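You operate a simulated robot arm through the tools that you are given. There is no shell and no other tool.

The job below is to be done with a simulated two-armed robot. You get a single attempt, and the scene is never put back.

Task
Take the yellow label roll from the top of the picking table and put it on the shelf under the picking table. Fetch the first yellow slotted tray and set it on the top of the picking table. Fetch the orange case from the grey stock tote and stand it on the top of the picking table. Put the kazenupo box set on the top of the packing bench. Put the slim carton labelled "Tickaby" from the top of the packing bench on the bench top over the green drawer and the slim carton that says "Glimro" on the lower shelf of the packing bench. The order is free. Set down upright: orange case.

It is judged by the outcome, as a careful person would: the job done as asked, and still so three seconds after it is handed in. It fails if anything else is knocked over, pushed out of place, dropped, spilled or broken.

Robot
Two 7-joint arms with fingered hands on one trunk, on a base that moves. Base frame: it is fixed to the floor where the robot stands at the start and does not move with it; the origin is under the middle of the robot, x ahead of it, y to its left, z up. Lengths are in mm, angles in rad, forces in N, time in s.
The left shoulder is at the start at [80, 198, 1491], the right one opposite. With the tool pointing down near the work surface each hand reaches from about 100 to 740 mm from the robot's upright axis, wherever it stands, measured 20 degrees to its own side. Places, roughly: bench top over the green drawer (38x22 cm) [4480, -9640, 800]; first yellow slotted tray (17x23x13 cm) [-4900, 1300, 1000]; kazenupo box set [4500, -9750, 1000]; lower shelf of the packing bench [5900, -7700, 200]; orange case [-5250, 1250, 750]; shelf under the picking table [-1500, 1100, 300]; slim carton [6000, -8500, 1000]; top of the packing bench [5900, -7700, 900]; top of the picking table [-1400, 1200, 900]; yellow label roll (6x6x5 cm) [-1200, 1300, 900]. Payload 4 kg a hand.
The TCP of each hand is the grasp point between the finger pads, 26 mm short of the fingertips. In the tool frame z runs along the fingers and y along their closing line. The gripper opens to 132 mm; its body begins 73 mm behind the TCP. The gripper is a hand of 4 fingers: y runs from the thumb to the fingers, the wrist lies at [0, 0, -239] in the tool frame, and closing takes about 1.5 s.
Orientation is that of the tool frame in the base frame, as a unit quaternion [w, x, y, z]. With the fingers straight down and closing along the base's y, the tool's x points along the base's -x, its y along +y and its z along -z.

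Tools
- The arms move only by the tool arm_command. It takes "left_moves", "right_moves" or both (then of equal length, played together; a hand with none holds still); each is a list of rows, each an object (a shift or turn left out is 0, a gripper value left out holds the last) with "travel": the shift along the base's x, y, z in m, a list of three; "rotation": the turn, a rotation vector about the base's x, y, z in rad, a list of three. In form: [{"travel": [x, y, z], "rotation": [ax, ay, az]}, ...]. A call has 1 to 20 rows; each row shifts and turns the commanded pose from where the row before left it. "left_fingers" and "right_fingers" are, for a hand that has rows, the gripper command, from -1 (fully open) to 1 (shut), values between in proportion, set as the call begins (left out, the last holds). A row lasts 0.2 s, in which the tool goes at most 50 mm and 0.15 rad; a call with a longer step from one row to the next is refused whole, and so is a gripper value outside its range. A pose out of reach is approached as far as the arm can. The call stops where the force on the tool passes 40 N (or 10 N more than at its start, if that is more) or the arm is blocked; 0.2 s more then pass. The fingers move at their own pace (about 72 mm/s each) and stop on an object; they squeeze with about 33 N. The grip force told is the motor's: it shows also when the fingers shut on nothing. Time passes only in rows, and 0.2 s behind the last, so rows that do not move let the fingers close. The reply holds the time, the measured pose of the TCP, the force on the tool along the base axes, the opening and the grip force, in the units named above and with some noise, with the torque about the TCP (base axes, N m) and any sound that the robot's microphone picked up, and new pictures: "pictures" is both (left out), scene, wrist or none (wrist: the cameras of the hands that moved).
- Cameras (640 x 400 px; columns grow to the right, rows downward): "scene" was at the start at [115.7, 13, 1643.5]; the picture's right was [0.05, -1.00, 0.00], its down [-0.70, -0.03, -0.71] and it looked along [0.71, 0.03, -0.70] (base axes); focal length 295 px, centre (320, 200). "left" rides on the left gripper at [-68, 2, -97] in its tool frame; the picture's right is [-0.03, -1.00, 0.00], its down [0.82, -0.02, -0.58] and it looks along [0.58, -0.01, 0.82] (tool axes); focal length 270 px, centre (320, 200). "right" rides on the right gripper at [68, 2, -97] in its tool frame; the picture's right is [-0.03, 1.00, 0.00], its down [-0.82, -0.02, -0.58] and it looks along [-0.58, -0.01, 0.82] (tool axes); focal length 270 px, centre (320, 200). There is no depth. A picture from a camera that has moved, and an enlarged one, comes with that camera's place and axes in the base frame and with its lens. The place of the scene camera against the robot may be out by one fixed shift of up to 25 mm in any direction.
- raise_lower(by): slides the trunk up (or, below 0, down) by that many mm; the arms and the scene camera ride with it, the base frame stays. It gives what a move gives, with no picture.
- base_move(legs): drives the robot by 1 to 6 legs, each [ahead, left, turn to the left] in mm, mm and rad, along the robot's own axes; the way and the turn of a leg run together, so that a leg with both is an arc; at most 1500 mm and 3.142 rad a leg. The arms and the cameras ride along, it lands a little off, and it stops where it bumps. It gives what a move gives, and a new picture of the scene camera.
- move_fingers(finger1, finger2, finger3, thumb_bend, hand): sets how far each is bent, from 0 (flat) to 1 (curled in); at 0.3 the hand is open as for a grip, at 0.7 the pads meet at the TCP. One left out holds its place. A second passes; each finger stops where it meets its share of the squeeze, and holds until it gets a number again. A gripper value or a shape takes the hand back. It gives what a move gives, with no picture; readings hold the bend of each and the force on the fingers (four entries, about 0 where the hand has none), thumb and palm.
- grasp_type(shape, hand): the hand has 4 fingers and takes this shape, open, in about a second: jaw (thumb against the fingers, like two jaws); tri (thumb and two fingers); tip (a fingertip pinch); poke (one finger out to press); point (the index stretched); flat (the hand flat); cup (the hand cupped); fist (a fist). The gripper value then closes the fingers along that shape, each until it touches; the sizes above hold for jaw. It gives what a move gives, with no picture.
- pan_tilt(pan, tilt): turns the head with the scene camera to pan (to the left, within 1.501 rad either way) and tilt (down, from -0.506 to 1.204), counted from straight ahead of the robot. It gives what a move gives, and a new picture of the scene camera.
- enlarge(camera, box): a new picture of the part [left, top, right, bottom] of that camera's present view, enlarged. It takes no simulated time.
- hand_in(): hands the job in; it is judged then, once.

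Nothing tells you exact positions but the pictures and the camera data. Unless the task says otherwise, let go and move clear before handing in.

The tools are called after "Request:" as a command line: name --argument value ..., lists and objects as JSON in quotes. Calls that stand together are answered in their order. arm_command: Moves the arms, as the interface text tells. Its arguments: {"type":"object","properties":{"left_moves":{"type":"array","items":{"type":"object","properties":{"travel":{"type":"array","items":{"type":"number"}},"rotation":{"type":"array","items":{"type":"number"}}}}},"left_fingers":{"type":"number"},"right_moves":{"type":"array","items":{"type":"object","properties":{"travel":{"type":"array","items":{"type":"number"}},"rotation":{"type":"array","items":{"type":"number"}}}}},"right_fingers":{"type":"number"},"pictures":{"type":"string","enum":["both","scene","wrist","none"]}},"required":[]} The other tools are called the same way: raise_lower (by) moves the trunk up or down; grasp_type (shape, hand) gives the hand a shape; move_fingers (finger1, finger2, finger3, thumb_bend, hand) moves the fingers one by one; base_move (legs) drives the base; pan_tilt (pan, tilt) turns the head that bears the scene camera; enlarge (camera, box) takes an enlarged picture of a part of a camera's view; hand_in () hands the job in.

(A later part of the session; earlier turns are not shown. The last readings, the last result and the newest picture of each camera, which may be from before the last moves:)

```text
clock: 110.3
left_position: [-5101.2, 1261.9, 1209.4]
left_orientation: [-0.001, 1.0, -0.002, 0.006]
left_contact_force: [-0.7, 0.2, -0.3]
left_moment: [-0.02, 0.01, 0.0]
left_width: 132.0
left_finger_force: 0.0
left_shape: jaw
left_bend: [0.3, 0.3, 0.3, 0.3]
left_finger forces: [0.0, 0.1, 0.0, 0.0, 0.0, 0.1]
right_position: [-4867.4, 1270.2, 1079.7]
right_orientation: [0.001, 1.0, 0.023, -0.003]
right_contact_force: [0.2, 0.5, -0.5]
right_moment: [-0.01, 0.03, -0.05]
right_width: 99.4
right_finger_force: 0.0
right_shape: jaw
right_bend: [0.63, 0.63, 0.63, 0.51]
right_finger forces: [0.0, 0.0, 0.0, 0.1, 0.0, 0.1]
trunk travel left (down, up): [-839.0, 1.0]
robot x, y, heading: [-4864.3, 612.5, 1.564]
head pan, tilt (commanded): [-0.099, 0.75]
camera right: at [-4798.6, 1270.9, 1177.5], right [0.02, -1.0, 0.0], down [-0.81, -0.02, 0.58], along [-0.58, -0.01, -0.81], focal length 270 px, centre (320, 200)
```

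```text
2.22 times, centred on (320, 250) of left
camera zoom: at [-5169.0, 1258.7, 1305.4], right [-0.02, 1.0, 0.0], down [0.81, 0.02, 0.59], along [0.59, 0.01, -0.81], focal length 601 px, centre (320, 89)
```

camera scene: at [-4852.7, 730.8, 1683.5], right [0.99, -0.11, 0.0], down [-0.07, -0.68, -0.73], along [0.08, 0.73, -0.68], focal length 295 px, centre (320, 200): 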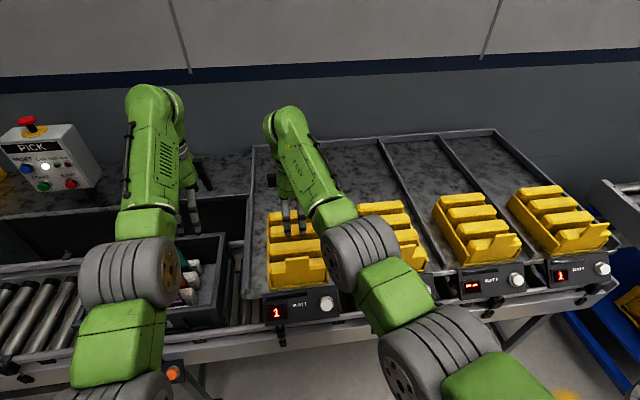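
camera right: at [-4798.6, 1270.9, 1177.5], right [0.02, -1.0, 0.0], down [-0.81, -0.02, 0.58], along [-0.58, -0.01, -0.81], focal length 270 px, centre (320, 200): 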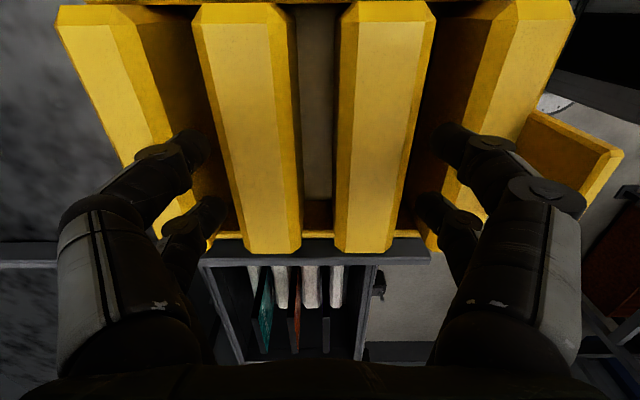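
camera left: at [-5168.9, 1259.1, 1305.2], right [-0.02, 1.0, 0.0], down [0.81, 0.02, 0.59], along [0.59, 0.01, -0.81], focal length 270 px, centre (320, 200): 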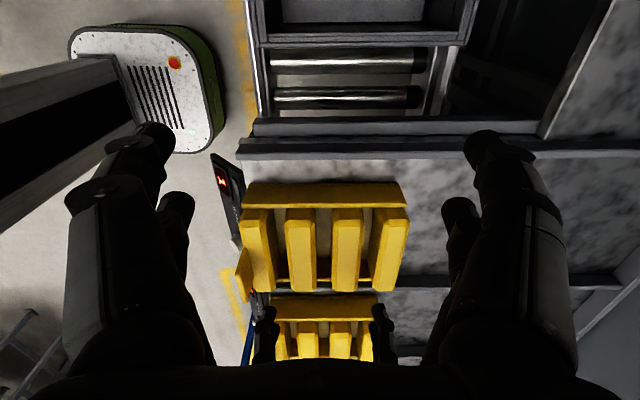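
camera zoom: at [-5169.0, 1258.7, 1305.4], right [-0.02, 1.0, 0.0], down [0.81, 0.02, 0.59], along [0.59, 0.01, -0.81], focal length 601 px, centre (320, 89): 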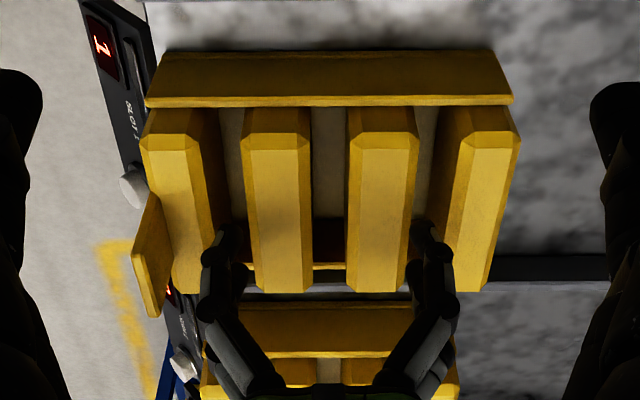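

The fingers are almost directly above the two slots. Let me zoom further to fine-tune the alignment.

Request:
enlarge --camera "left" --box '[260, 195, 390, 280]'

Request:
enlarge --camera "right" --box '[150, 80, 300, 260]'

Request:
enlarge --camera "right" --box '[370, 80, 520, 260]'

```text
4.71 times, centred on (325, 238) of left
camera zoom: at [-5169.0, 1258.7, 1305.4], right [-0.02, 1.0, 0.0], down [0.81, 0.02, 0.59], along [0.59, 0.01, -0.81], focal length 1272 px, centre (296, 24)
```

zoom: 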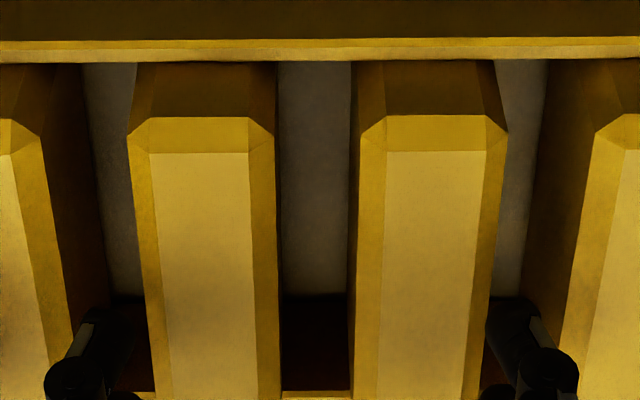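

```text
2.22 times, centred on (225, 170) of right
camera zoom: at [-4798.6, 1270.9, 1177.5], right [0.02, -1.0, 0.0], down [-0.81, -0.02, 0.58], along [-0.58, -0.01, -0.81], focal length 601 px, centre (531, 267)
```

zoom: 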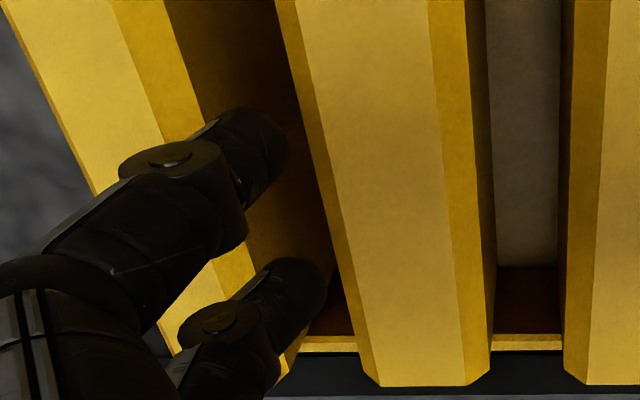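

```text
2.22 times, centred on (445, 170) of right
camera zoom: at [-4798.6, 1270.9, 1177.5], right [0.02, -1.0, 0.0], down [-0.81, -0.02, 0.58], along [-0.58, -0.01, -0.81], focal length 601 px, centre (42, 267)
```

zoom: 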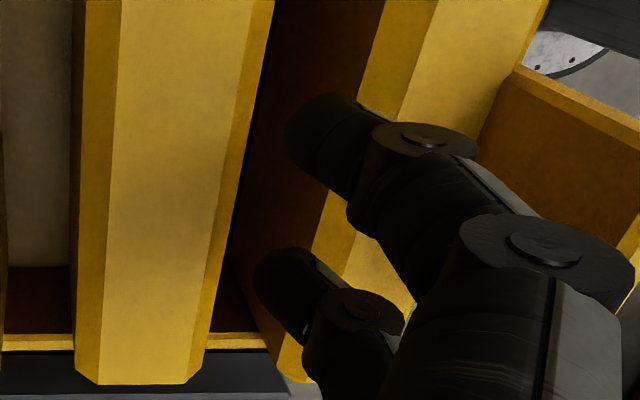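

Spacing matches the slots (≈119 mm). I'll shift 1 mm and descend into the slots in small steps, watching forces.

Request:
arm_command --right_moves '[{"travel": [0, 0.001, -0.008]}, {"travel": [0, 0, -0.008]}, {"travel": [0, 0, -0.008]}, {}]' --pictures "wrist"

Request:
enlarge --camera "left" --box '[260, 195, 390, 280]'

```text
clock: 111.3
left_position: [-5100.6, 1258.5, 1209.4]
left_orientation: [-0.002, 1.0, -0.002, 0.005]
left_contact_force: [-0.7, 0.6, 0.6]
left_moment: [-0.01, 0.02, 0.01]
left_width: 131.8
left_finger_force: 0.1
left_shape: jaw
left_bend: [0.3, 0.3, 0.3, 0.3]
left_finger forces: [0.0, 0.1, 0.0, 0.0, 0.0, 0.0]
right_position: [-4866.0, 1271.3, 1059.4]
right_orientation: [0.0, 1.0, 0.023, -0.003]
right_contact_force: [-0.7, 0.5, 7.0]
right_moment: [0.17, -0.01, 0.01]
right_width: 99.4
right_finger_force: 0.0
right_shape: jaw
right_bend: [0.63, 0.63, 0.63, 0.51]
right_finger forces: [1.2, 0.8, 2.1, 0.0, 2.3, 0.0]
trunk travel left (down, up): [-839.0, 1.0]
robot x, y, heading: [-4864.9, 609.2, 1.566]
head pan, tilt (commanded): [-0.099, 0.75]
camera right: at [-4798.0, 1272.1, 1155.4], right [0.02, -1.0, 0.0], down [-0.81, -0.02, 0.58], along [-0.58, -0.01, -0.81], focal length 270 px, centre (320, 200)
```

right: 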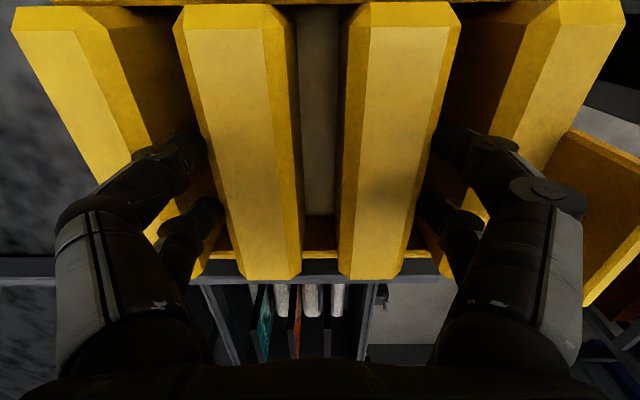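

```text
4.71 times, centred on (325, 238) of left
camera zoom: at [-5169.1, 1258.0, 1305.8], right [-0.02, 1.0, 0.0], down [0.81, 0.02, 0.59], along [0.59, 0.01, -0.81], focal length 1272 px, centre (296, 24)
```

zoom: 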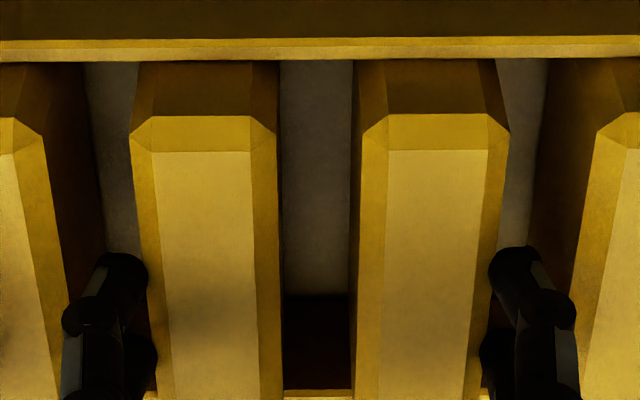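

The tips lightly touch the inner block edges; I'll open by ~4 mm and continue down.

Request:
arm_command --right_moves '[{"travel": [0, 0, 0.003]}, {}, {"travel": [0, 0, -0.006]}, {"travel": [0, 0, -0.006]}, {"travel": [0, 0, -0.004]}]' --right_fingers -0.57 --pictures "wrist"

Request:
enlarge --camera "left" --box '[260, 195, 390, 280]'

```text
clock: 112.5
left_position: [-5101.0, 1260.1, 1210.2]
left_orientation: [-0.001, 1.0, -0.002, 0.005]
left_contact_force: [0.1, 0.2, 0.4]
left_moment: [0.02, 0.03, -0.01]
left_width: 131.8
left_finger_force: 0.0
left_shape: jaw
left_bend: [0.3, 0.3, 0.3, 0.3]
left_finger forces: [0.0, 0.0, 0.1, 0.1, 0.0, 0.1]
right_position: [-4866.0, 1271.9, 1043.6]
right_orientation: [0.001, 1.0, 0.023, -0.001]
right_contact_force: [0.1, 0.8, 0.3]
right_moment: [0.01, -0.01, 0.02]
right_width: 103.8
right_finger_force: 0.0
right_shape: jaw
right_bend: [0.6, 0.6, 0.6, 0.47]
right_finger forces: [0.3, 0.2, 0.5, 0.1, 0.4, 0.0]
trunk travel left (down, up): [-839.0, 1.0]
robot x, y, heading: [-4865.4, 606.9, 1.569]
head pan, tilt (commanded): [-0.099, 0.75]
camera right: at [-4797.3, 1272.7, 1140.8], right [0.02, -1.0, 0.0], down [-0.81, -0.02, 0.58], along [-0.58, -0.01, -0.81], focal length 270 px, centre (320, 200)
```

right: 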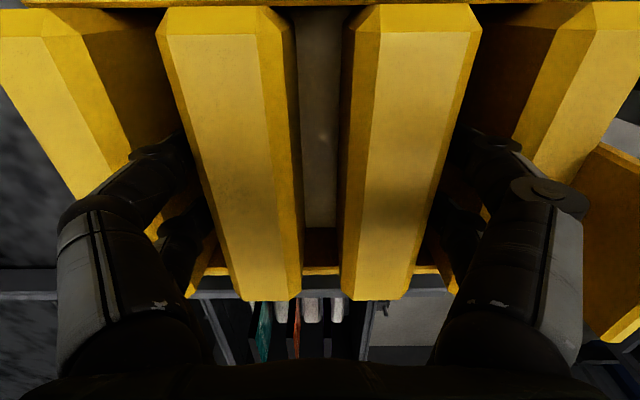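

```text
4.71 times, centred on (325, 238) of left
camera zoom: at [-5169.0, 1258.5, 1305.5], right [-0.02, 1.0, 0.0], down [0.81, 0.02, 0.59], along [0.59, 0.01, -0.81], focal length 1272 px, centre (296, 24)
```

zoom: 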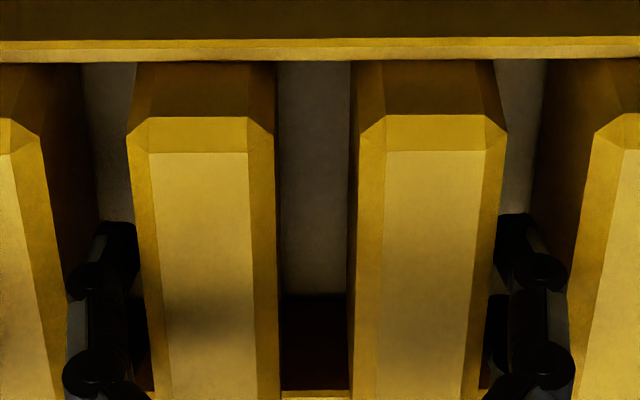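

The fingers slid in without resistance. I'll go another ~14 mm deeper, still watching.

Request:
arm_command --right_moves '[{"travel": [0, 0, -0.005]}, {"travel": [0, 0, -0.005]}, {"travel": [0, 0, -0.004]}, {}]' --pictures "wrist"

Request:
enlarge --camera "left" --box '[260, 195, 390, 280]'

```text
clock: 113.5
left_position: [-5100.3, 1259.5, 1209.7]
left_orientation: [-0.001, 1.0, -0.002, 0.005]
left_contact_force: [-0.4, -0.3, 0.1]
left_moment: [-0.01, 0.02, 0.07]
left_width: 131.8
left_finger_force: 0.0
left_shape: jaw
left_bend: [0.3, 0.3, 0.3, 0.3]
left_finger forces: [0.1, 0.0, 0.0, 0.0, 0.0, 0.0]
right_position: [-4866.0, 1270.4, 1030.2]
right_orientation: [0.001, 1.0, 0.023, -0.002]
right_contact_force: [-0.2, 1.7, 0.0]
right_moment: [0.03, -0.01, 0.0]
right_width: 103.9
right_finger_force: 0.0
right_shape: jaw
right_bend: [0.6, 0.6, 0.6, 0.47]
right_finger forces: [0.2, 0.1, 0.6, 0.1, 0.3, 0.1]
trunk travel left (down, up): [-839.0, 1.0]
robot x, y, heading: [-4863.0, 611.7, 1.565]
head pan, tilt (commanded): [-0.099, 0.75]
camera right: at [-4797.5, 1272.5, 1126.5], right [0.02, -1.0, 0.0], down [-0.81, -0.02, 0.58], along [-0.58, -0.01, -0.81], focal length 270 px, centre (320, 200)
```

right: 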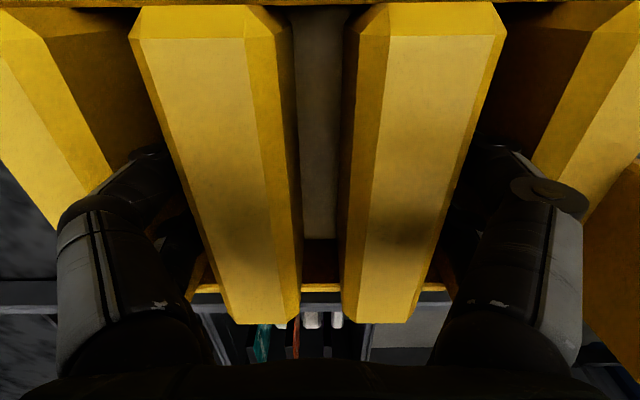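

```text
4.71 times, centred on (325, 238) of left
camera zoom: at [-5168.9, 1259.0, 1305.3], right [-0.02, 1.0, 0.0], down [0.81, 0.02, 0.59], along [0.59, 0.01, -0.81], focal length 1272 px, centre (296, 24)
```

zoom: 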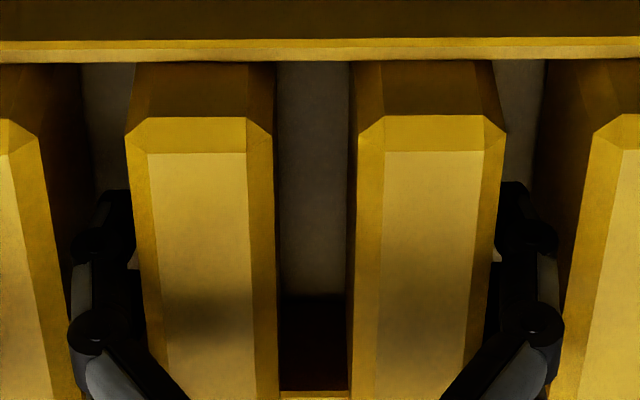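

Fingers are about 33 mm deep in both slots. Close the grip.

Request:
arm_command --right_moves '[{}, {}, {}, {}, {}, {}]' --right_fingers 1 --pictures "wrist"

Request:
enlarge --camera "left" --box '[230, 170, 410, 290]'

```text
clock: 114.9
left_position: [-5101.2, 1261.1, 1208.8]
left_orientation: [-0.002, 1.0, -0.002, 0.006]
left_contact_force: [-1.2, 0.4, 0.1]
left_moment: [-0.04, 0.01, -0.02]
left_width: 131.9
left_finger_force: 0.0
left_shape: jaw
left_bend: [0.3, 0.3, 0.3, 0.3]
left_finger forces: [0.1, 0.0, 0.0, 0.0, 0.1, 0.0]
right_position: [-4867.2, 1272.4, 1030.2]
right_orientation: [0.002, 1.0, 0.023, -0.001]
right_contact_force: [-0.3, 0.8, 0.0]
right_moment: [-0.01, -0.01, -0.05]
right_width: 100.0
right_finger_force: 33.2
right_shape: jaw
right_bend: [0.63, 0.63, 0.63, 0.48]
right_finger forces: [29.9, 30.0, 29.4, 0.1, 31.0, 0.1]
trunk travel left (down, up): [-839.0, 1.0]
robot x, y, heading: [-4868.8, 608.9, 1.559]
head pan, tilt (commanded): [-0.099, 0.75]
camera right: at [-4797.6, 1272.6, 1126.3], right [0.02, -1.0, 0.0], down [-0.81, -0.02, 0.58], along [-0.58, -0.01, -0.81], focal length 270 px, centre (320, 200)
```

right: 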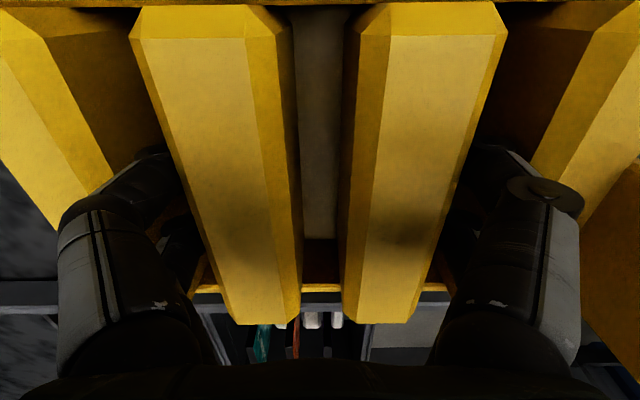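

```text
3.33 times, centred on (320, 230) of left
camera zoom: at [-5168.9, 1259.2, 1305.1], right [-0.02, 1.0, 0.0], down [0.81, 0.02, 0.59], along [0.59, 0.01, -0.81], focal length 901 px, centre (320, 100)
```

zoom: 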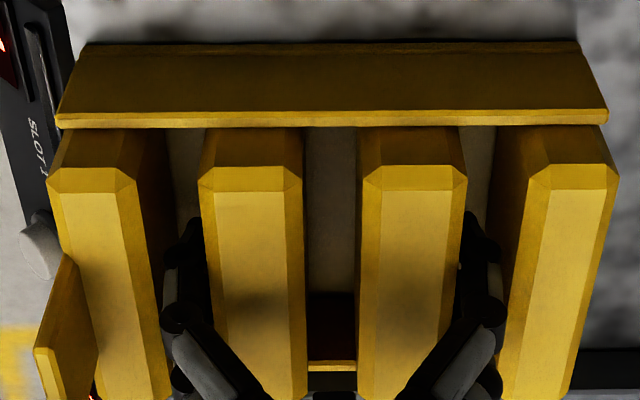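

Gripped at 100 mm with ~30 N per finger. Test-lift slowly.

Request:
arm_command --right_moves '[{"travel": [0, 0, 0.008]}, {"travel": [0, 0, 0.01]}, {"travel": [0, 0, 0.012]}, {}]' --pictures "scene"

Request:
enlarge --camera "left" --box '[200, 120, 440, 300]'

```text
clock: 115.9
left_position: [-5100.8, 1260.4, 1209.4]
left_orientation: [0.0, 1.0, -0.002, 0.005]
left_contact_force: [-0.7, 0.8, 0.4]
left_moment: [0.01, 0.01, -0.02]
left_width: 132.1
left_finger_force: 0.1
left_shape: jaw
left_bend: [0.3, 0.3, 0.3, 0.3]
left_finger forces: [0.0, 0.0, 0.1, 0.0, 0.0, 0.1]
right_position: [-4865.2, 1271.6, 1059.9]
right_orientation: [0.002, 1.0, 0.023, -0.001]
right_contact_force: [0.1, 0.3, -3.1]
right_moment: [-0.05, -0.02, 0.03]
right_width: 100.0
right_finger_force: 33.0
right_shape: jaw
right_bend: [0.63, 0.63, 0.62, 0.48]
right_finger forces: [30.1, 30.4, 29.6, 0.0, 31.0, 0.0]
trunk travel left (down, up): [-839.0, 1.0]
robot x, y, heading: [-4866.3, 605.8, 1.568]
head pan, tilt (commanded): [-0.099, 0.75]
camera scene: at [-4852.9, 731.4, 1683.4], right [0.99, -0.11, 0.0], down [-0.07, -0.68, -0.73], along [0.08, 0.73, -0.68], focal length 295 px, centre (320, 200)
```

scene: 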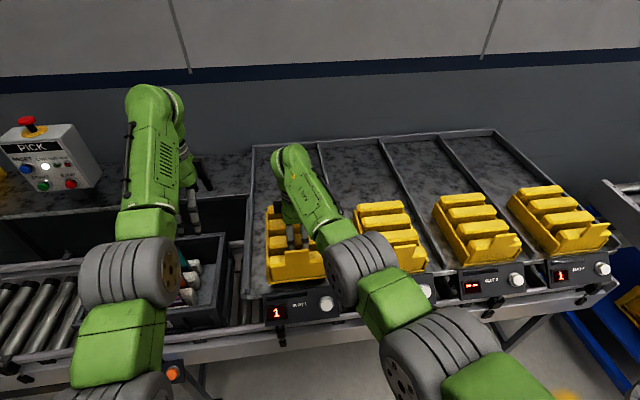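

```text
2.22 times, centred on (320, 210) of left
camera zoom: at [-5169.0, 1259.5, 1304.9], right [-0.02, 1.0, 0.0], down [0.81, 0.02, 0.59], along [0.59, 0.01, -0.81], focal length 601 px, centre (320, 178)
```

zoom: 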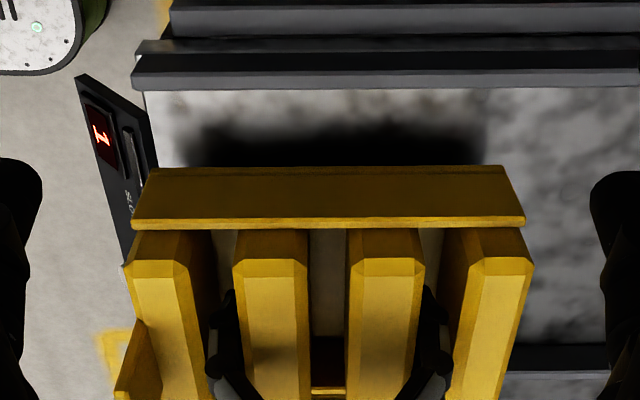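

The tray lifts cleanly and weighs only about 0.3 kg. I'll raise it 110 mm and swing it to the right-front, out of the way of the tote.

Request:
arm_command --right_moves '[{"travel": [0, 0, 0.03]}, {"travel": [0, 0, 0.03]}, {"travel": [0, 0, 0.03]}, {"travel": [0.01, -0.005, 0.02]}, {"travel": [0.03, -0.025, 0]}, {"travel": [0.03, -0.025, 0]}, {"travel": [0.03, -0.025, 0]}, {"travel": [0.03, -0.025, 0]}, {"travel": [0.03, -0.025, 0]}]' --pictures "both"

```text
clock: 117.9
left_position: [-5099.7, 1259.1, 1210.6]
left_orientation: [-0.002, 1.0, -0.002, 0.004]
left_contact_force: [-0.5, 0.1, 0.4]
left_moment: [-0.01, 0.04, -0.01]
left_width: 131.8
left_finger_force: 0.1
left_shape: jaw
left_bend: [0.3, 0.3, 0.3, 0.3]
left_finger forces: [0.1, 0.0, 0.1, 0.0, 0.0, 0.1]
right_position: [-4703.4, 1138.9, 1170.7]
right_orientation: [0.001, 1.0, 0.023, -0.003]
right_contact_force: [0.3, 0.3, -1.8]
right_moment: [0.02, -0.03, 0.02]
right_width: 100.1
right_finger_force: 32.9
right_shape: jaw
right_bend: [0.63, 0.63, 0.62, 0.48]
right_finger forces: [30.1, 30.4, 29.7, 0.0, 31.0, 0.0]
trunk travel left (down, up): [-839.0, 1.0]
robot x, y, heading: [-4866.0, 609.7, 1.564]
head pan, tilt (commanded): [-0.099, 0.75]
camera scene: at [-4850.8, 728.7, 1683.7], right [0.99, -0.1, 0.0], down [-0.07, -0.68, -0.73], along [0.08, 0.73, -0.68], focal length 295 px, centre (320, 200)
camera right: at [-4635.2, 1139.9, 1267.4], right [0.02, -1.0, 0.0], down [-0.81, -0.02, 0.58], along [-0.58, -0.01, -0.81], focal length 270 px, centre (320, 200)
```

scene: 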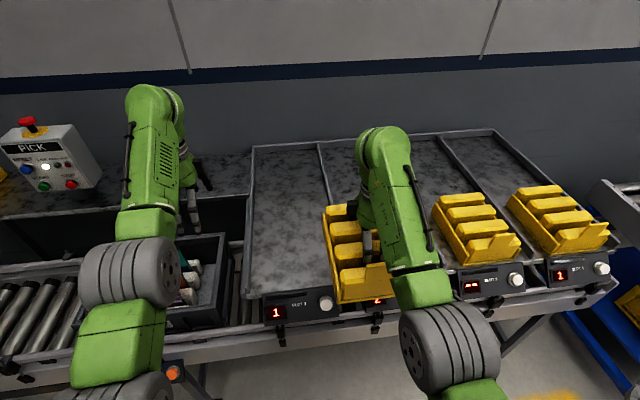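
right: 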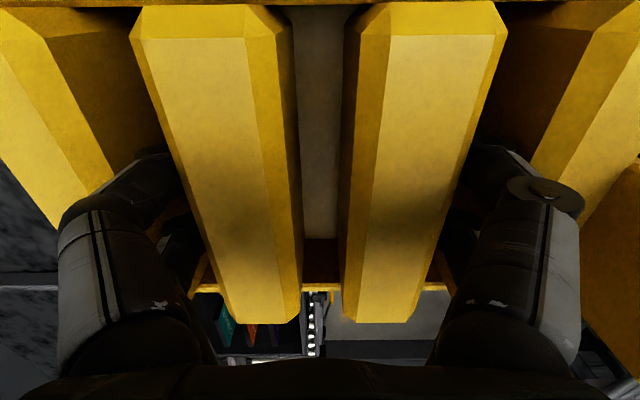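

The tray is secure in the right hand. I'll strafe left ~300 mm so the left hand can work over the tote.

Request:
base_move --legs '[[0, 300, 0]]'

Request:
pan_tilt --pan 0.2 --tilt 0.85

Request:
enlarge --camera "left" --box '[0, 0, 640, 400]'

```text
clock: 119.9
left_position: [-5385.5, 1262.7, 1209.8]
left_orientation: [-0.001, 1.0, -0.002, 0.003]
left_contact_force: [0.0, -0.5, 0.0]
left_moment: [-0.01, 0.04, -0.03]
left_width: 131.8
left_finger_force: 0.0
left_shape: jaw
left_bend: [0.3, 0.3, 0.3, 0.3]
left_finger forces: [0.1, 0.0, 0.0, 0.0, 0.0, 0.0]
right_position: [-4991.6, 1142.5, 1168.8]
right_orientation: [0.001, 1.0, 0.022, -0.004]
right_contact_force: [1.7, -0.2, -3.2]
right_moment: [-0.02, -0.02, 0.0]
right_width: 100.1
right_finger_force: 33.3
right_shape: jaw
right_bend: [0.63, 0.63, 0.62, 0.48]
right_finger forces: [30.2, 30.3, 29.7, 0.0, 31.0, 0.0]
trunk travel left (down, up): [-839.0, 1.0]
robot x, y, heading: [-5155.9, 609.1, 1.567]
head pan, tilt (commanded): [-0.099, 0.75]
camera scene: at [-5138.2, 732.8, 1683.4], right [0.99, -0.11, 0.0], down [-0.08, -0.68, -0.73], along [0.08, 0.73, -0.68], focal length 295 px, centre (320, 200)
```

scene: 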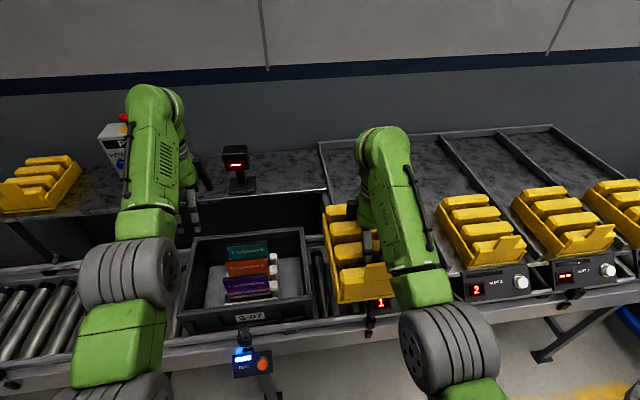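

```text
clock: 120.7
left_position: [-5390.1, 1263.8, 1209.7]
left_orientation: [-0.001, 1.0, -0.003, 0.006]
left_contact_force: [-0.5, -0.6, 0.4]
left_moment: [0.02, -0.01, 0.0]
left_width: 131.9
left_finger_force: 0.0
left_shape: jaw
left_bend: [0.3, 0.3, 0.3, 0.3]
left_finger forces: [0.1, 0.0, 0.0, 0.0, 0.0, 0.0]
right_position: [-4995.0, 1142.6, 1169.8]
right_orientation: [0.002, 1.0, 0.021, -0.002]
right_contact_force: [0.9, 0.4, -3.5]
right_moment: [0.02, -0.01, -0.02]
right_width: 100.2
right_finger_force: 33.0
right_shape: jaw
right_bend: [0.63, 0.63, 0.62, 0.48]
right_finger forces: [30.3, 30.4, 29.6, 0.0, 31.0, 0.1]
trunk travel left (down, up): [-839.0, 1.0]
robot x, y, heading: [-5154.8, 611.1, 1.565]
head pan, tilt (commanded): [0.201, 0.85]
camera scene: at [-5166.8, 727.1, 1675.5], right [0.98, 0.19, 0.0], down [0.14, -0.74, -0.66], along [-0.13, 0.65, -0.75], focal length 295 px, centre (320, 200)
```

scene: 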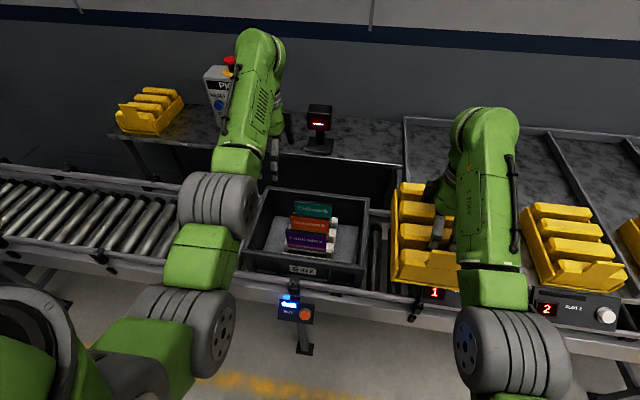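

```text
1.00 times, centred on (320, 200) of left (not enlarged: the box is as wide or as high as the picture)
camera zoom: at [-5458.0, 1261.6, 1305.3], right [-0.02, 1.0, 0.0], down [0.81, 0.01, 0.59], along [0.59, 0.01, -0.81], focal length 270 px, centre (320, 200)
```

zoom: 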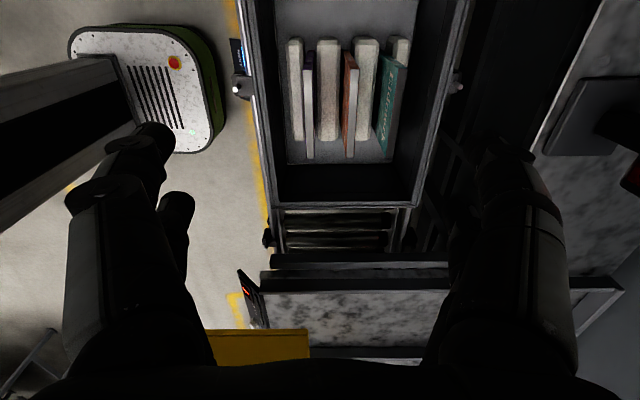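

I see the tote from above in the left wrist view: purple, orange and teal cases standing between white foam blocks. Zooming in.

Request:
enlarge --camera "left" --box '[250, 10, 450, 180]'

Request:
enlarge --camera "scene" --box '[230, 170, 400, 290]'

```text
2.35 times, centred on (350, 95) of left
camera zoom: at [-5458.0, 1261.6, 1305.3], right [-0.02, 1.0, 0.0], down [0.81, 0.01, 0.59], along [0.59, 0.01, -0.81], focal length 636 px, centre (249, 447)
```

zoom: 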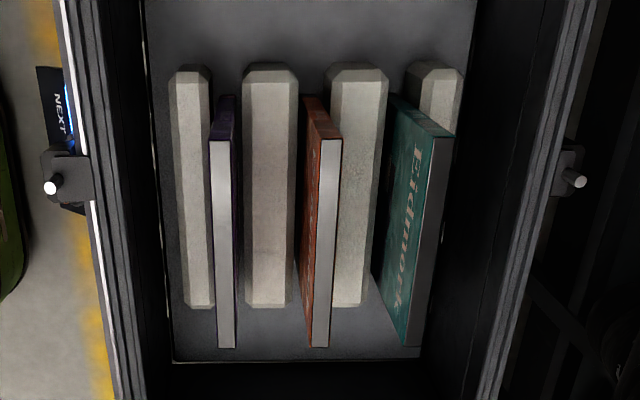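

```text
3.33 times, centred on (315, 230) of scene
camera zoom: at [-5166.8, 727.1, 1675.5], right [0.98, 0.19, 0.0], down [0.14, -0.74, -0.66], along [-0.13, 0.65, -0.75], focal length 985 px, centre (337, 100)
```

zoom: 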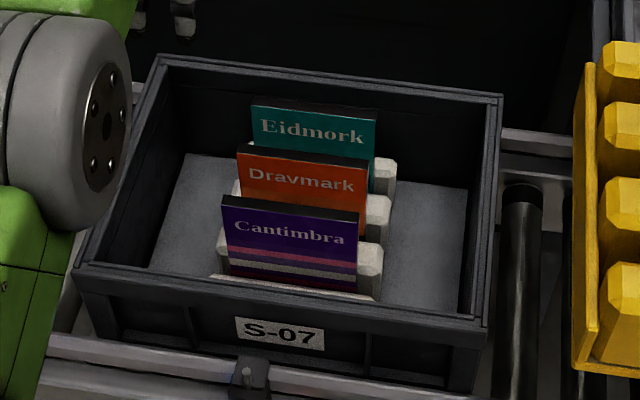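

The orange case is ~134 mm wide, ~15 mm thick, top at z≈900, centred near (−5319, 1313), with neighbours ~55 mm away on each side. I'll check the left hand's finger shape at a small opening.

Request:
arm_command --left_moves '[{}, {}, {}, {}, {}]' --left_fingers 0.45 --pictures "wrist"

Request:
enlarge --camera "scene" --box '[200, 20, 330, 200]'

```text
clock: 121.9
left_position: [-5389.6, 1262.4, 1209.9]
left_orientation: [-0.001, 1.0, -0.003, 0.005]
left_contact_force: [-0.4, -0.4, 0.1]
left_moment: [-0.01, -0.02, 0.03]
left_width: 36.6
left_finger_force: 0.1
left_shape: jaw
left_bend: [0.73, 0.73, 0.73, 0.7]
left_finger forces: [0.0, 0.0, 0.0, 0.0, 0.0, 0.1]
right_position: [-4995.3, 1142.9, 1169.8]
right_orientation: [0.002, 1.0, 0.021, -0.003]
right_contact_force: [0.3, 0.9, -3.5]
right_moment: [0.05, 0.01, -0.02]
right_width: 100.2
right_finger_force: 32.9
right_shape: jaw
right_bend: [0.63, 0.63, 0.62, 0.48]
right_finger forces: [30.2, 30.4, 29.7, 0.0, 31.0, 0.0]
trunk travel left (down, up): [-839.0, 1.0]
robot x, y, heading: [-5158.0, 612.3, 1.564]
head pan, tilt (commanded): [0.201, 0.85]
camera left: at [-5458.2, 1261.7, 1305.2], right [-0.02, 1.0, 0.0], down [0.81, 0.02, 0.59], along [0.59, 0.01, -0.81], focal length 270 px, centre (320, 200)
```

left: 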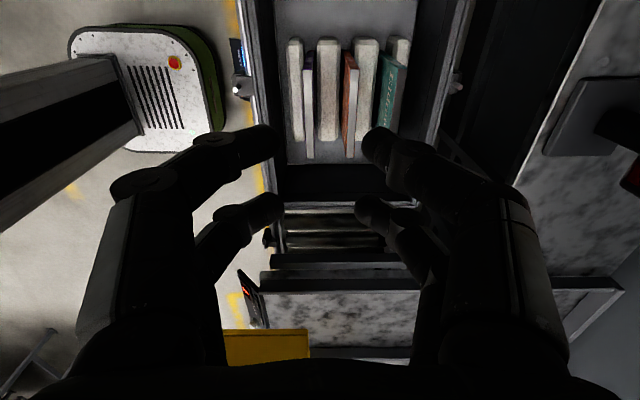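

```text
2.22 times, centred on (265, 110) of scene
camera zoom: at [-5166.9, 727.3, 1675.5], right [0.98, 0.19, 0.0], down [0.14, -0.74, -0.66], along [-0.13, 0.65, -0.75], focal length 656 px, centre (442, 400)
```

zoom: 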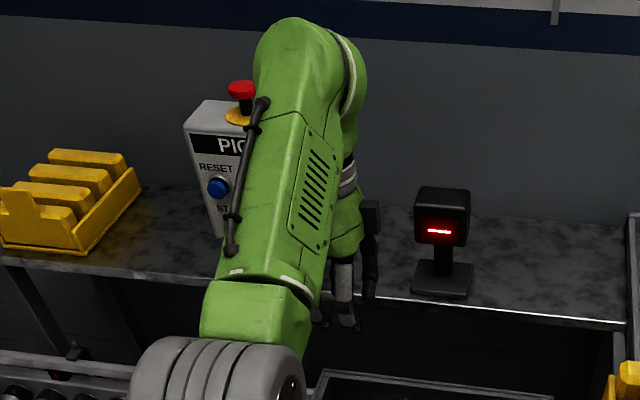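

At ~37 mm opening the fingertips reach ±26 mm and the knuckles stay clear of the neighbours if I only dip the tips below the case top. I need the trunk ~120 mm lower, so I'll raise the tray, centre the left hand over the orange case, then lower the trunk.

Request:
arm_command --left_moves '[{"travel": [0.017, 0.0125, -0.02], "rotation": [0, 0, 0.01]}, {"travel": [0.017, 0.0125, -0.02], "rotation": [0, 0, 0.01]}, {"travel": [0.017, 0.0125, -0.02], "rotation": [0, 0, 0.01]}, {"travel": [0.018, 0.0125, -0.02], "rotation": [0, 0, 0.01]}]' --left_fingers 0.55 --right_moves '[{"travel": [0.01, -0.015, 0.0225]}, {"travel": [0.01, -0.015, 0.0225]}, {"travel": [0.01, -0.015, 0.0225]}, {"travel": [0.01, -0.015, 0.0225]}]' --pictures "none"

Request:
raise_lower --by -110

Request:
enlarge --camera "left" --box '[0, 0, 640, 400]'

Request:
enlarge --camera "scene" --box '[0, 0, 640, 400]'

```text
clock: 122.9
left_position: [-5319.1, 1312.4, 1129.4]
left_orientation: [0.0, 1.0, 0.017, 0.004]
left_contact_force: [0.4, -0.3, 0.1]
left_moment: [0.04, 0.02, -0.01]
left_width: 30.1
left_finger_force: 0.1
left_shape: jaw
left_bend: [0.73, 0.73, 0.73, 0.7]
left_finger forces: [0.0, 0.0, 0.0, 0.0, 0.0, 0.0]
right_position: [-4956.5, 1160.3, 1216.3]
right_orientation: [0.002, 1.0, 0.022, -0.002]
right_contact_force: [0.0, 0.5, -2.6]
right_moment: [0.02, -0.02, 0.01]
right_width: 100.0
right_finger_force: 32.8
right_shape: jaw
right_bend: [0.63, 0.63, 0.62, 0.48]
right_finger forces: [30.2, 30.3, 29.6, 0.0, 31.0, 0.0]
right hand out of reach, approached as far as the arm can: row 1, 2, 3, 4
trunk travel left (down, up): [-839.0, 1.0]
robot x, y, heading: [-5153.9, 615.5, 1.566]
head pan, tilt (commanded): [0.201, 0.85]
```

```text
clock: 124.3
left_position: [-5319.3, 1311.4, 1020.3]
left_orientation: [-0.001, 1.0, 0.018, 0.005]
left_contact_force: [-0.2, 0.4, 0.2]
left_moment: [-0.02, 0.03, 0.0]
left_width: 29.9
left_finger_force: 0.0
left_shape: jaw
left_bend: [0.73, 0.73, 0.73, 0.7]
left_finger forces: [0.0, 0.1, 0.0, 0.0, 0.1, 0.0]
right_position: [-4957.6, 1159.3, 1106.0]
right_orientation: [0.002, 1.0, 0.022, -0.002]
right_contact_force: [0.7, -0.2, -2.7]
right_moment: [0.01, -0.01, 0.01]
right_width: 100.2
right_finger_force: 32.6
right_shape: jaw
right_bend: [0.63, 0.63, 0.62, 0.48]
right_finger forces: [30.2, 30.4, 29.5, 0.0, 30.8, 0.0]
trunk travel left (down, up): [-729.0, 111.0]
robot x, y, heading: [-5154.2, 611.3, 1.564]
head pan, tilt (commanded): [0.201, 0.85]
```

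```text
1.00 times, centred on (320, 200) of left (not enlarged: the box is as wide or as high as the picture)
camera zoom: at [-5388.0, 1307.7, 1115.2], right [-0.06, 1.0, 0.0], down [0.81, 0.05, 0.59], along [0.58, 0.04, -0.81], focal length 270 px, centre (320, 200)
```

zoom: 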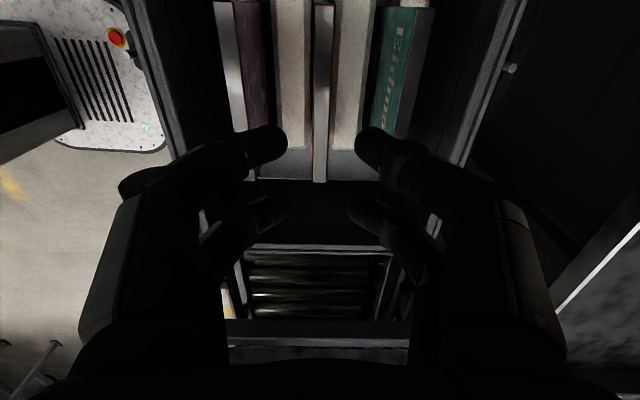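

```text
1.00 times, centred on (320, 200) of scene (not enlarged: the box is as wide or as high as the picture)
camera zoom: at [-5167.1, 727.3, 1565.5], right [0.98, 0.19, 0.0], down [0.14, -0.74, -0.66], along [-0.13, 0.65, -0.75], focal length 295 px, centre (320, 200)
```

zoom: 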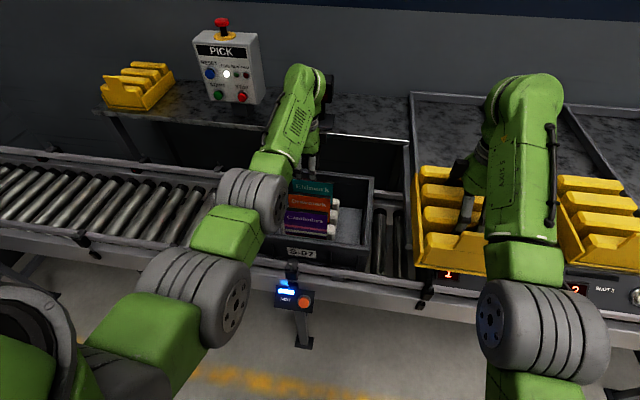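

The orange case strip is centred between the fingers within ~2 mm. I'll correct and descend toward it.

Request:
arm_command --left_moves '[{"travel": [0, 0.0025, -0.025]}, {"travel": [0, 0, -0.025]}, {"travel": [0, 0, -0.02]}]' --pictures "wrist"

Request:
enlarge --camera "left" --box '[200, 0, 460, 220]'

```text
clock: 125.1
left_position: [-5320.7, 1314.1, 949.9]
left_orientation: [-0.001, 1.0, 0.017, 0.005]
left_contact_force: [0.6, 0.2, -0.1]
left_moment: [-0.03, 0.0, 0.03]
left_width: 30.1
left_finger_force: 0.1
left_shape: jaw
left_bend: [0.73, 0.73, 0.73, 0.7]
left_finger forces: [0.0, 0.0, 0.0, 0.1, 0.0, 0.0]
right_position: [-4958.1, 1159.0, 1105.6]
right_orientation: [0.001, 1.0, 0.022, -0.001]
right_contact_force: [0.1, -0.2, -3.6]
right_moment: [0.0, -0.02, 0.03]
right_width: 100.1
right_finger_force: 32.8
right_shape: jaw
right_bend: [0.63, 0.63, 0.62, 0.48]
right_finger forces: [30.1, 30.4, 29.6, 0.0, 30.9, 0.0]
trunk travel left (down, up): [-729.0, 111.0]
robot x, y, heading: [-5155.3, 607.4, 1.566]
head pan, tilt (commanded): [0.201, 0.85]
camera left: at [-5388.9, 1310.1, 1045.9], right [-0.06, 1.0, 0.0], down [0.81, 0.05, 0.59], along [0.58, 0.04, -0.81], focal length 270 px, centre (320, 200)
```

left: 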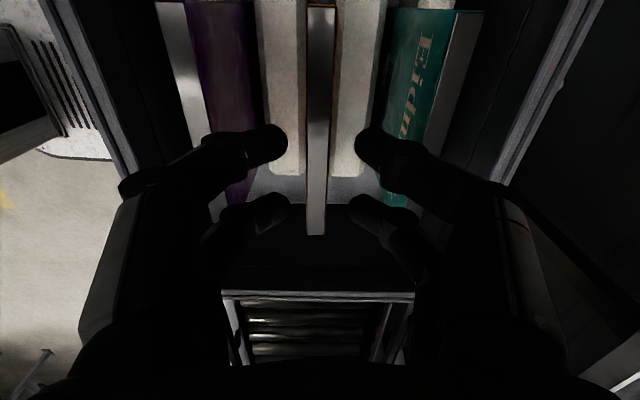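

```text
1.82 times, centred on (330, 110) of left
camera zoom: at [-5388.9, 1310.1, 1045.9], right [-0.06, 1.0, 0.0], down [0.81, 0.05, 0.59], along [0.58, 0.04, -0.81], focal length 491 px, centre (302, 364)
```

zoom: 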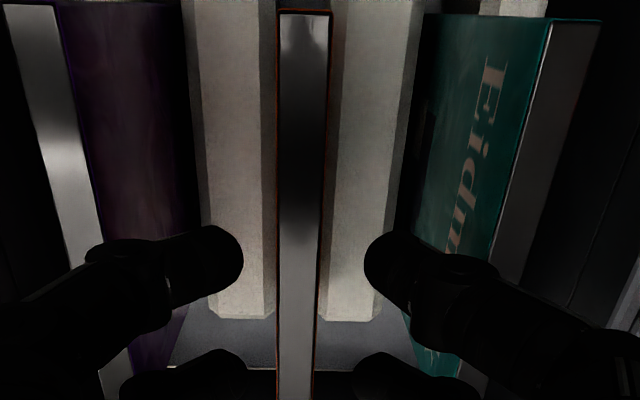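

Aligned. The case top is at z≈900; I'll descend so the fingertips are ~15 mm below its top edge.

Request:
arm_command --left_moves '[{"travel": [0, -0.001, -0.015]}, {"travel": [0, 0, -0.015]}, {"travel": [0, 0, -0.012]}, {}]' --pictures "wrist"

Request:
enlarge --camera "left" --box '[180, 80, 460, 290]'

```text
clock: 126.1
left_position: [-5320.3, 1312.0, 907.1]
left_orientation: [-0.001, 1.0, 0.019, 0.005]
left_contact_force: [-1.1, 0.1, 0.4]
left_moment: [0.0, 0.02, -0.01]
left_width: 30.0
left_finger_force: 0.0
left_shape: jaw
left_bend: [0.73, 0.73, 0.73, 0.7]
left_finger forces: [0.1, 0.1, 0.1, 0.0, 0.0, 0.0]
right_position: [-4957.3, 1157.8, 1106.2]
right_orientation: [0.001, 1.0, 0.021, -0.002]
right_contact_force: [-0.1, -0.4, -3.8]
right_moment: [0.01, 0.0, -0.01]
right_width: 100.2
right_finger_force: 33.3
right_shape: jaw
right_bend: [0.63, 0.63, 0.62, 0.48]
right_finger forces: [30.2, 30.4, 29.6, 0.1, 30.9, 0.0]
trunk travel left (down, up): [-729.0, 111.0]
robot x, y, heading: [-5154.7, 608.9, 1.564]
head pan, tilt (commanded): [0.201, 0.85]
camera left: at [-5389.1, 1308.8, 1003.2], right [-0.06, 1.0, 0.0], down [0.81, 0.05, 0.59], along [0.58, 0.04, -0.81], focal length 270 px, centre (320, 200)
```

left: 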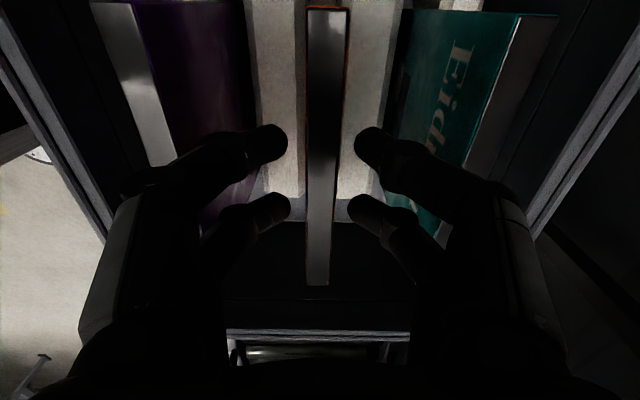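

```text
1.90 times, centred on (320, 185) of left
camera zoom: at [-5389.1, 1308.8, 1003.2], right [-0.06, 1.0, 0.0], down [0.81, 0.05, 0.59], along [0.58, 0.04, -0.81], focal length 515 px, centre (320, 229)
```

zoom: 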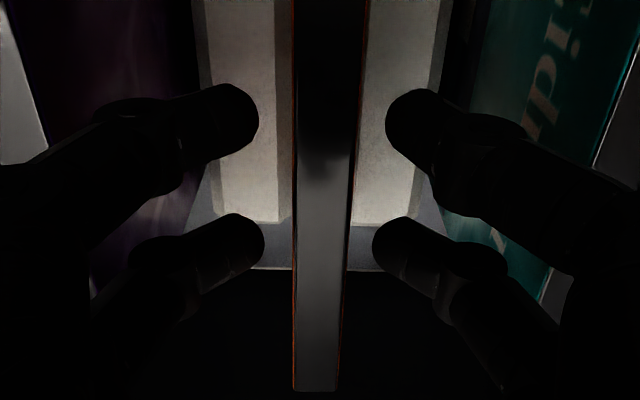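

Centred within ~1 mm. Closing the left hand on the case's upper edge.

Request:
arm_command --left_moves '[{"travel": [0, 0.001, 0]}, {}, {}, {}, {}]' --left_fingers 1 --pictures "wrist"

Request:
enlarge --camera "left" --box '[180, 80, 460, 290]'

```text
clock: 127.3
left_position: [-5320.4, 1314.7, 907.1]
left_orientation: [-0.001, 1.0, 0.018, 0.005]
left_contact_force: [0.6, -0.5, -0.3]
left_moment: [0.04, 0.01, 0.02]
left_width: 8.3
left_finger_force: 33.0
left_shape: jaw
left_bend: [0.71, 0.72, 0.71, 0.7]
left_finger forces: [29.6, 29.7, 29.3, 0.1, 29.7, 0.0]
right_position: [-4957.0, 1158.4, 1106.3]
right_orientation: [0.003, 1.0, 0.022, -0.001]
right_contact_force: [0.3, 0.1, -3.8]
right_moment: [-0.03, -0.03, 0.0]
right_width: 100.1
right_finger_force: 32.9
right_shape: jaw
right_bend: [0.63, 0.63, 0.62, 0.48]
right_finger forces: [30.3, 30.3, 29.7, 0.0, 31.0, 0.1]
trunk travel left (down, up): [-729.0, 111.0]
robot x, y, heading: [-5153.7, 608.4, 1.567]
head pan, tilt (commanded): [0.201, 0.85]
camera left: at [-5388.6, 1310.0, 1003.3], right [-0.06, 1.0, 0.0], down [0.81, 0.05, 0.59], along [0.58, 0.04, -0.81], focal length 270 px, centre (320, 200)
```

left: 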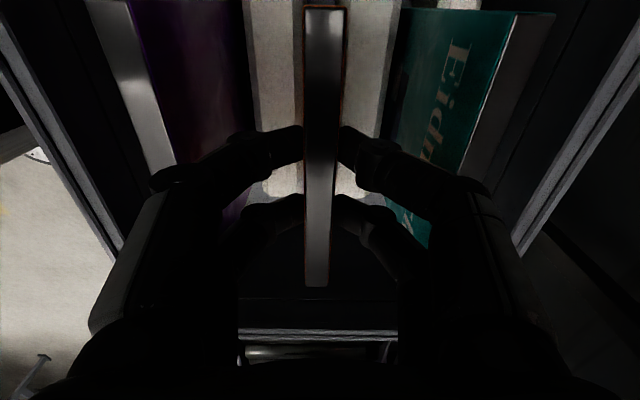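

```text
1.90 times, centred on (320, 185) of left
camera zoom: at [-5388.6, 1310.0, 1003.3], right [-0.06, 1.0, 0.0], down [0.81, 0.05, 0.59], along [0.58, 0.04, -0.81], focal length 515 px, centre (320, 229)
```

zoom: 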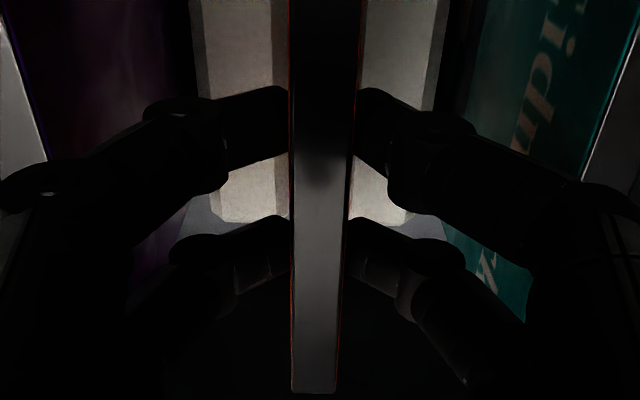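

Good grip, neighbours untouched. Lift slowly.

Request:
arm_command --left_moves '[{"travel": [0, 0, 0.01]}, {"travel": [0, 0, 0.015]}, {"travel": [0, 0, 0.02]}, {"travel": [0, 0, 0.02]}]' --pictures "both"

```text
clock: 128.3
left_position: [-5319.0, 1313.3, 971.2]
left_orientation: [-0.001, 1.0, 0.017, 0.005]
left_contact_force: [-0.1, 0.1, -2.0]
left_moment: [0.0, 0.04, 0.02]
left_width: 8.3
left_finger_force: 33.1
left_shape: jaw
left_bend: [0.71, 0.72, 0.71, 0.7]
left_finger forces: [29.7, 29.6, 29.5, 0.0, 29.9, 0.0]
right_position: [-4957.4, 1157.9, 1105.8]
right_orientation: [0.002, 1.0, 0.022, -0.001]
right_contact_force: [-0.3, 0.9, -2.7]
right_moment: [0.02, -0.02, -0.01]
right_width: 100.2
right_finger_force: 32.9
right_shape: jaw
right_bend: [0.63, 0.63, 0.62, 0.48]
right_finger forces: [30.2, 30.4, 29.6, 0.0, 30.8, 0.0]
trunk travel left (down, up): [-729.0, 111.0]
robot x, y, heading: [-5157.6, 609.0, 1.559]
head pan, tilt (commanded): [0.201, 0.85]
camera scene: at [-5167.2, 727.0, 1565.4], right [0.98, 0.19, 0.0], down [0.14, -0.74, -0.66], along [-0.13, 0.65, -0.75], focal length 295 px, centre (320, 200)
camera left: at [-5387.7, 1308.8, 1067.8], right [-0.06, 1.0, 0.0], down [0.81, 0.05, 0.59], along [0.58, 0.04, -0.81], focal length 270 px, centre (320, 200)
```

scene: 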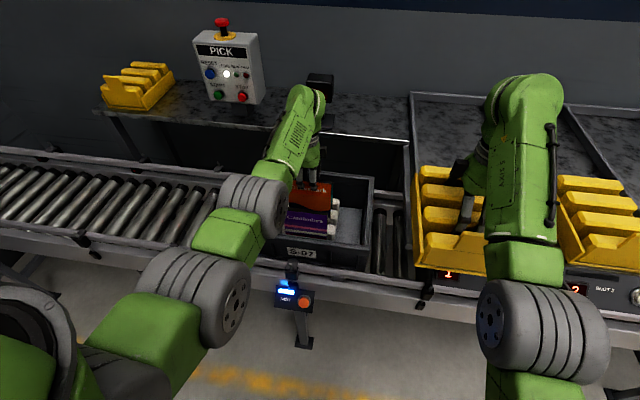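
left: 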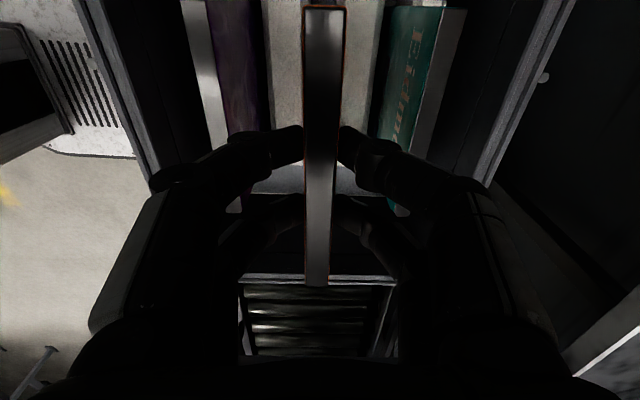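

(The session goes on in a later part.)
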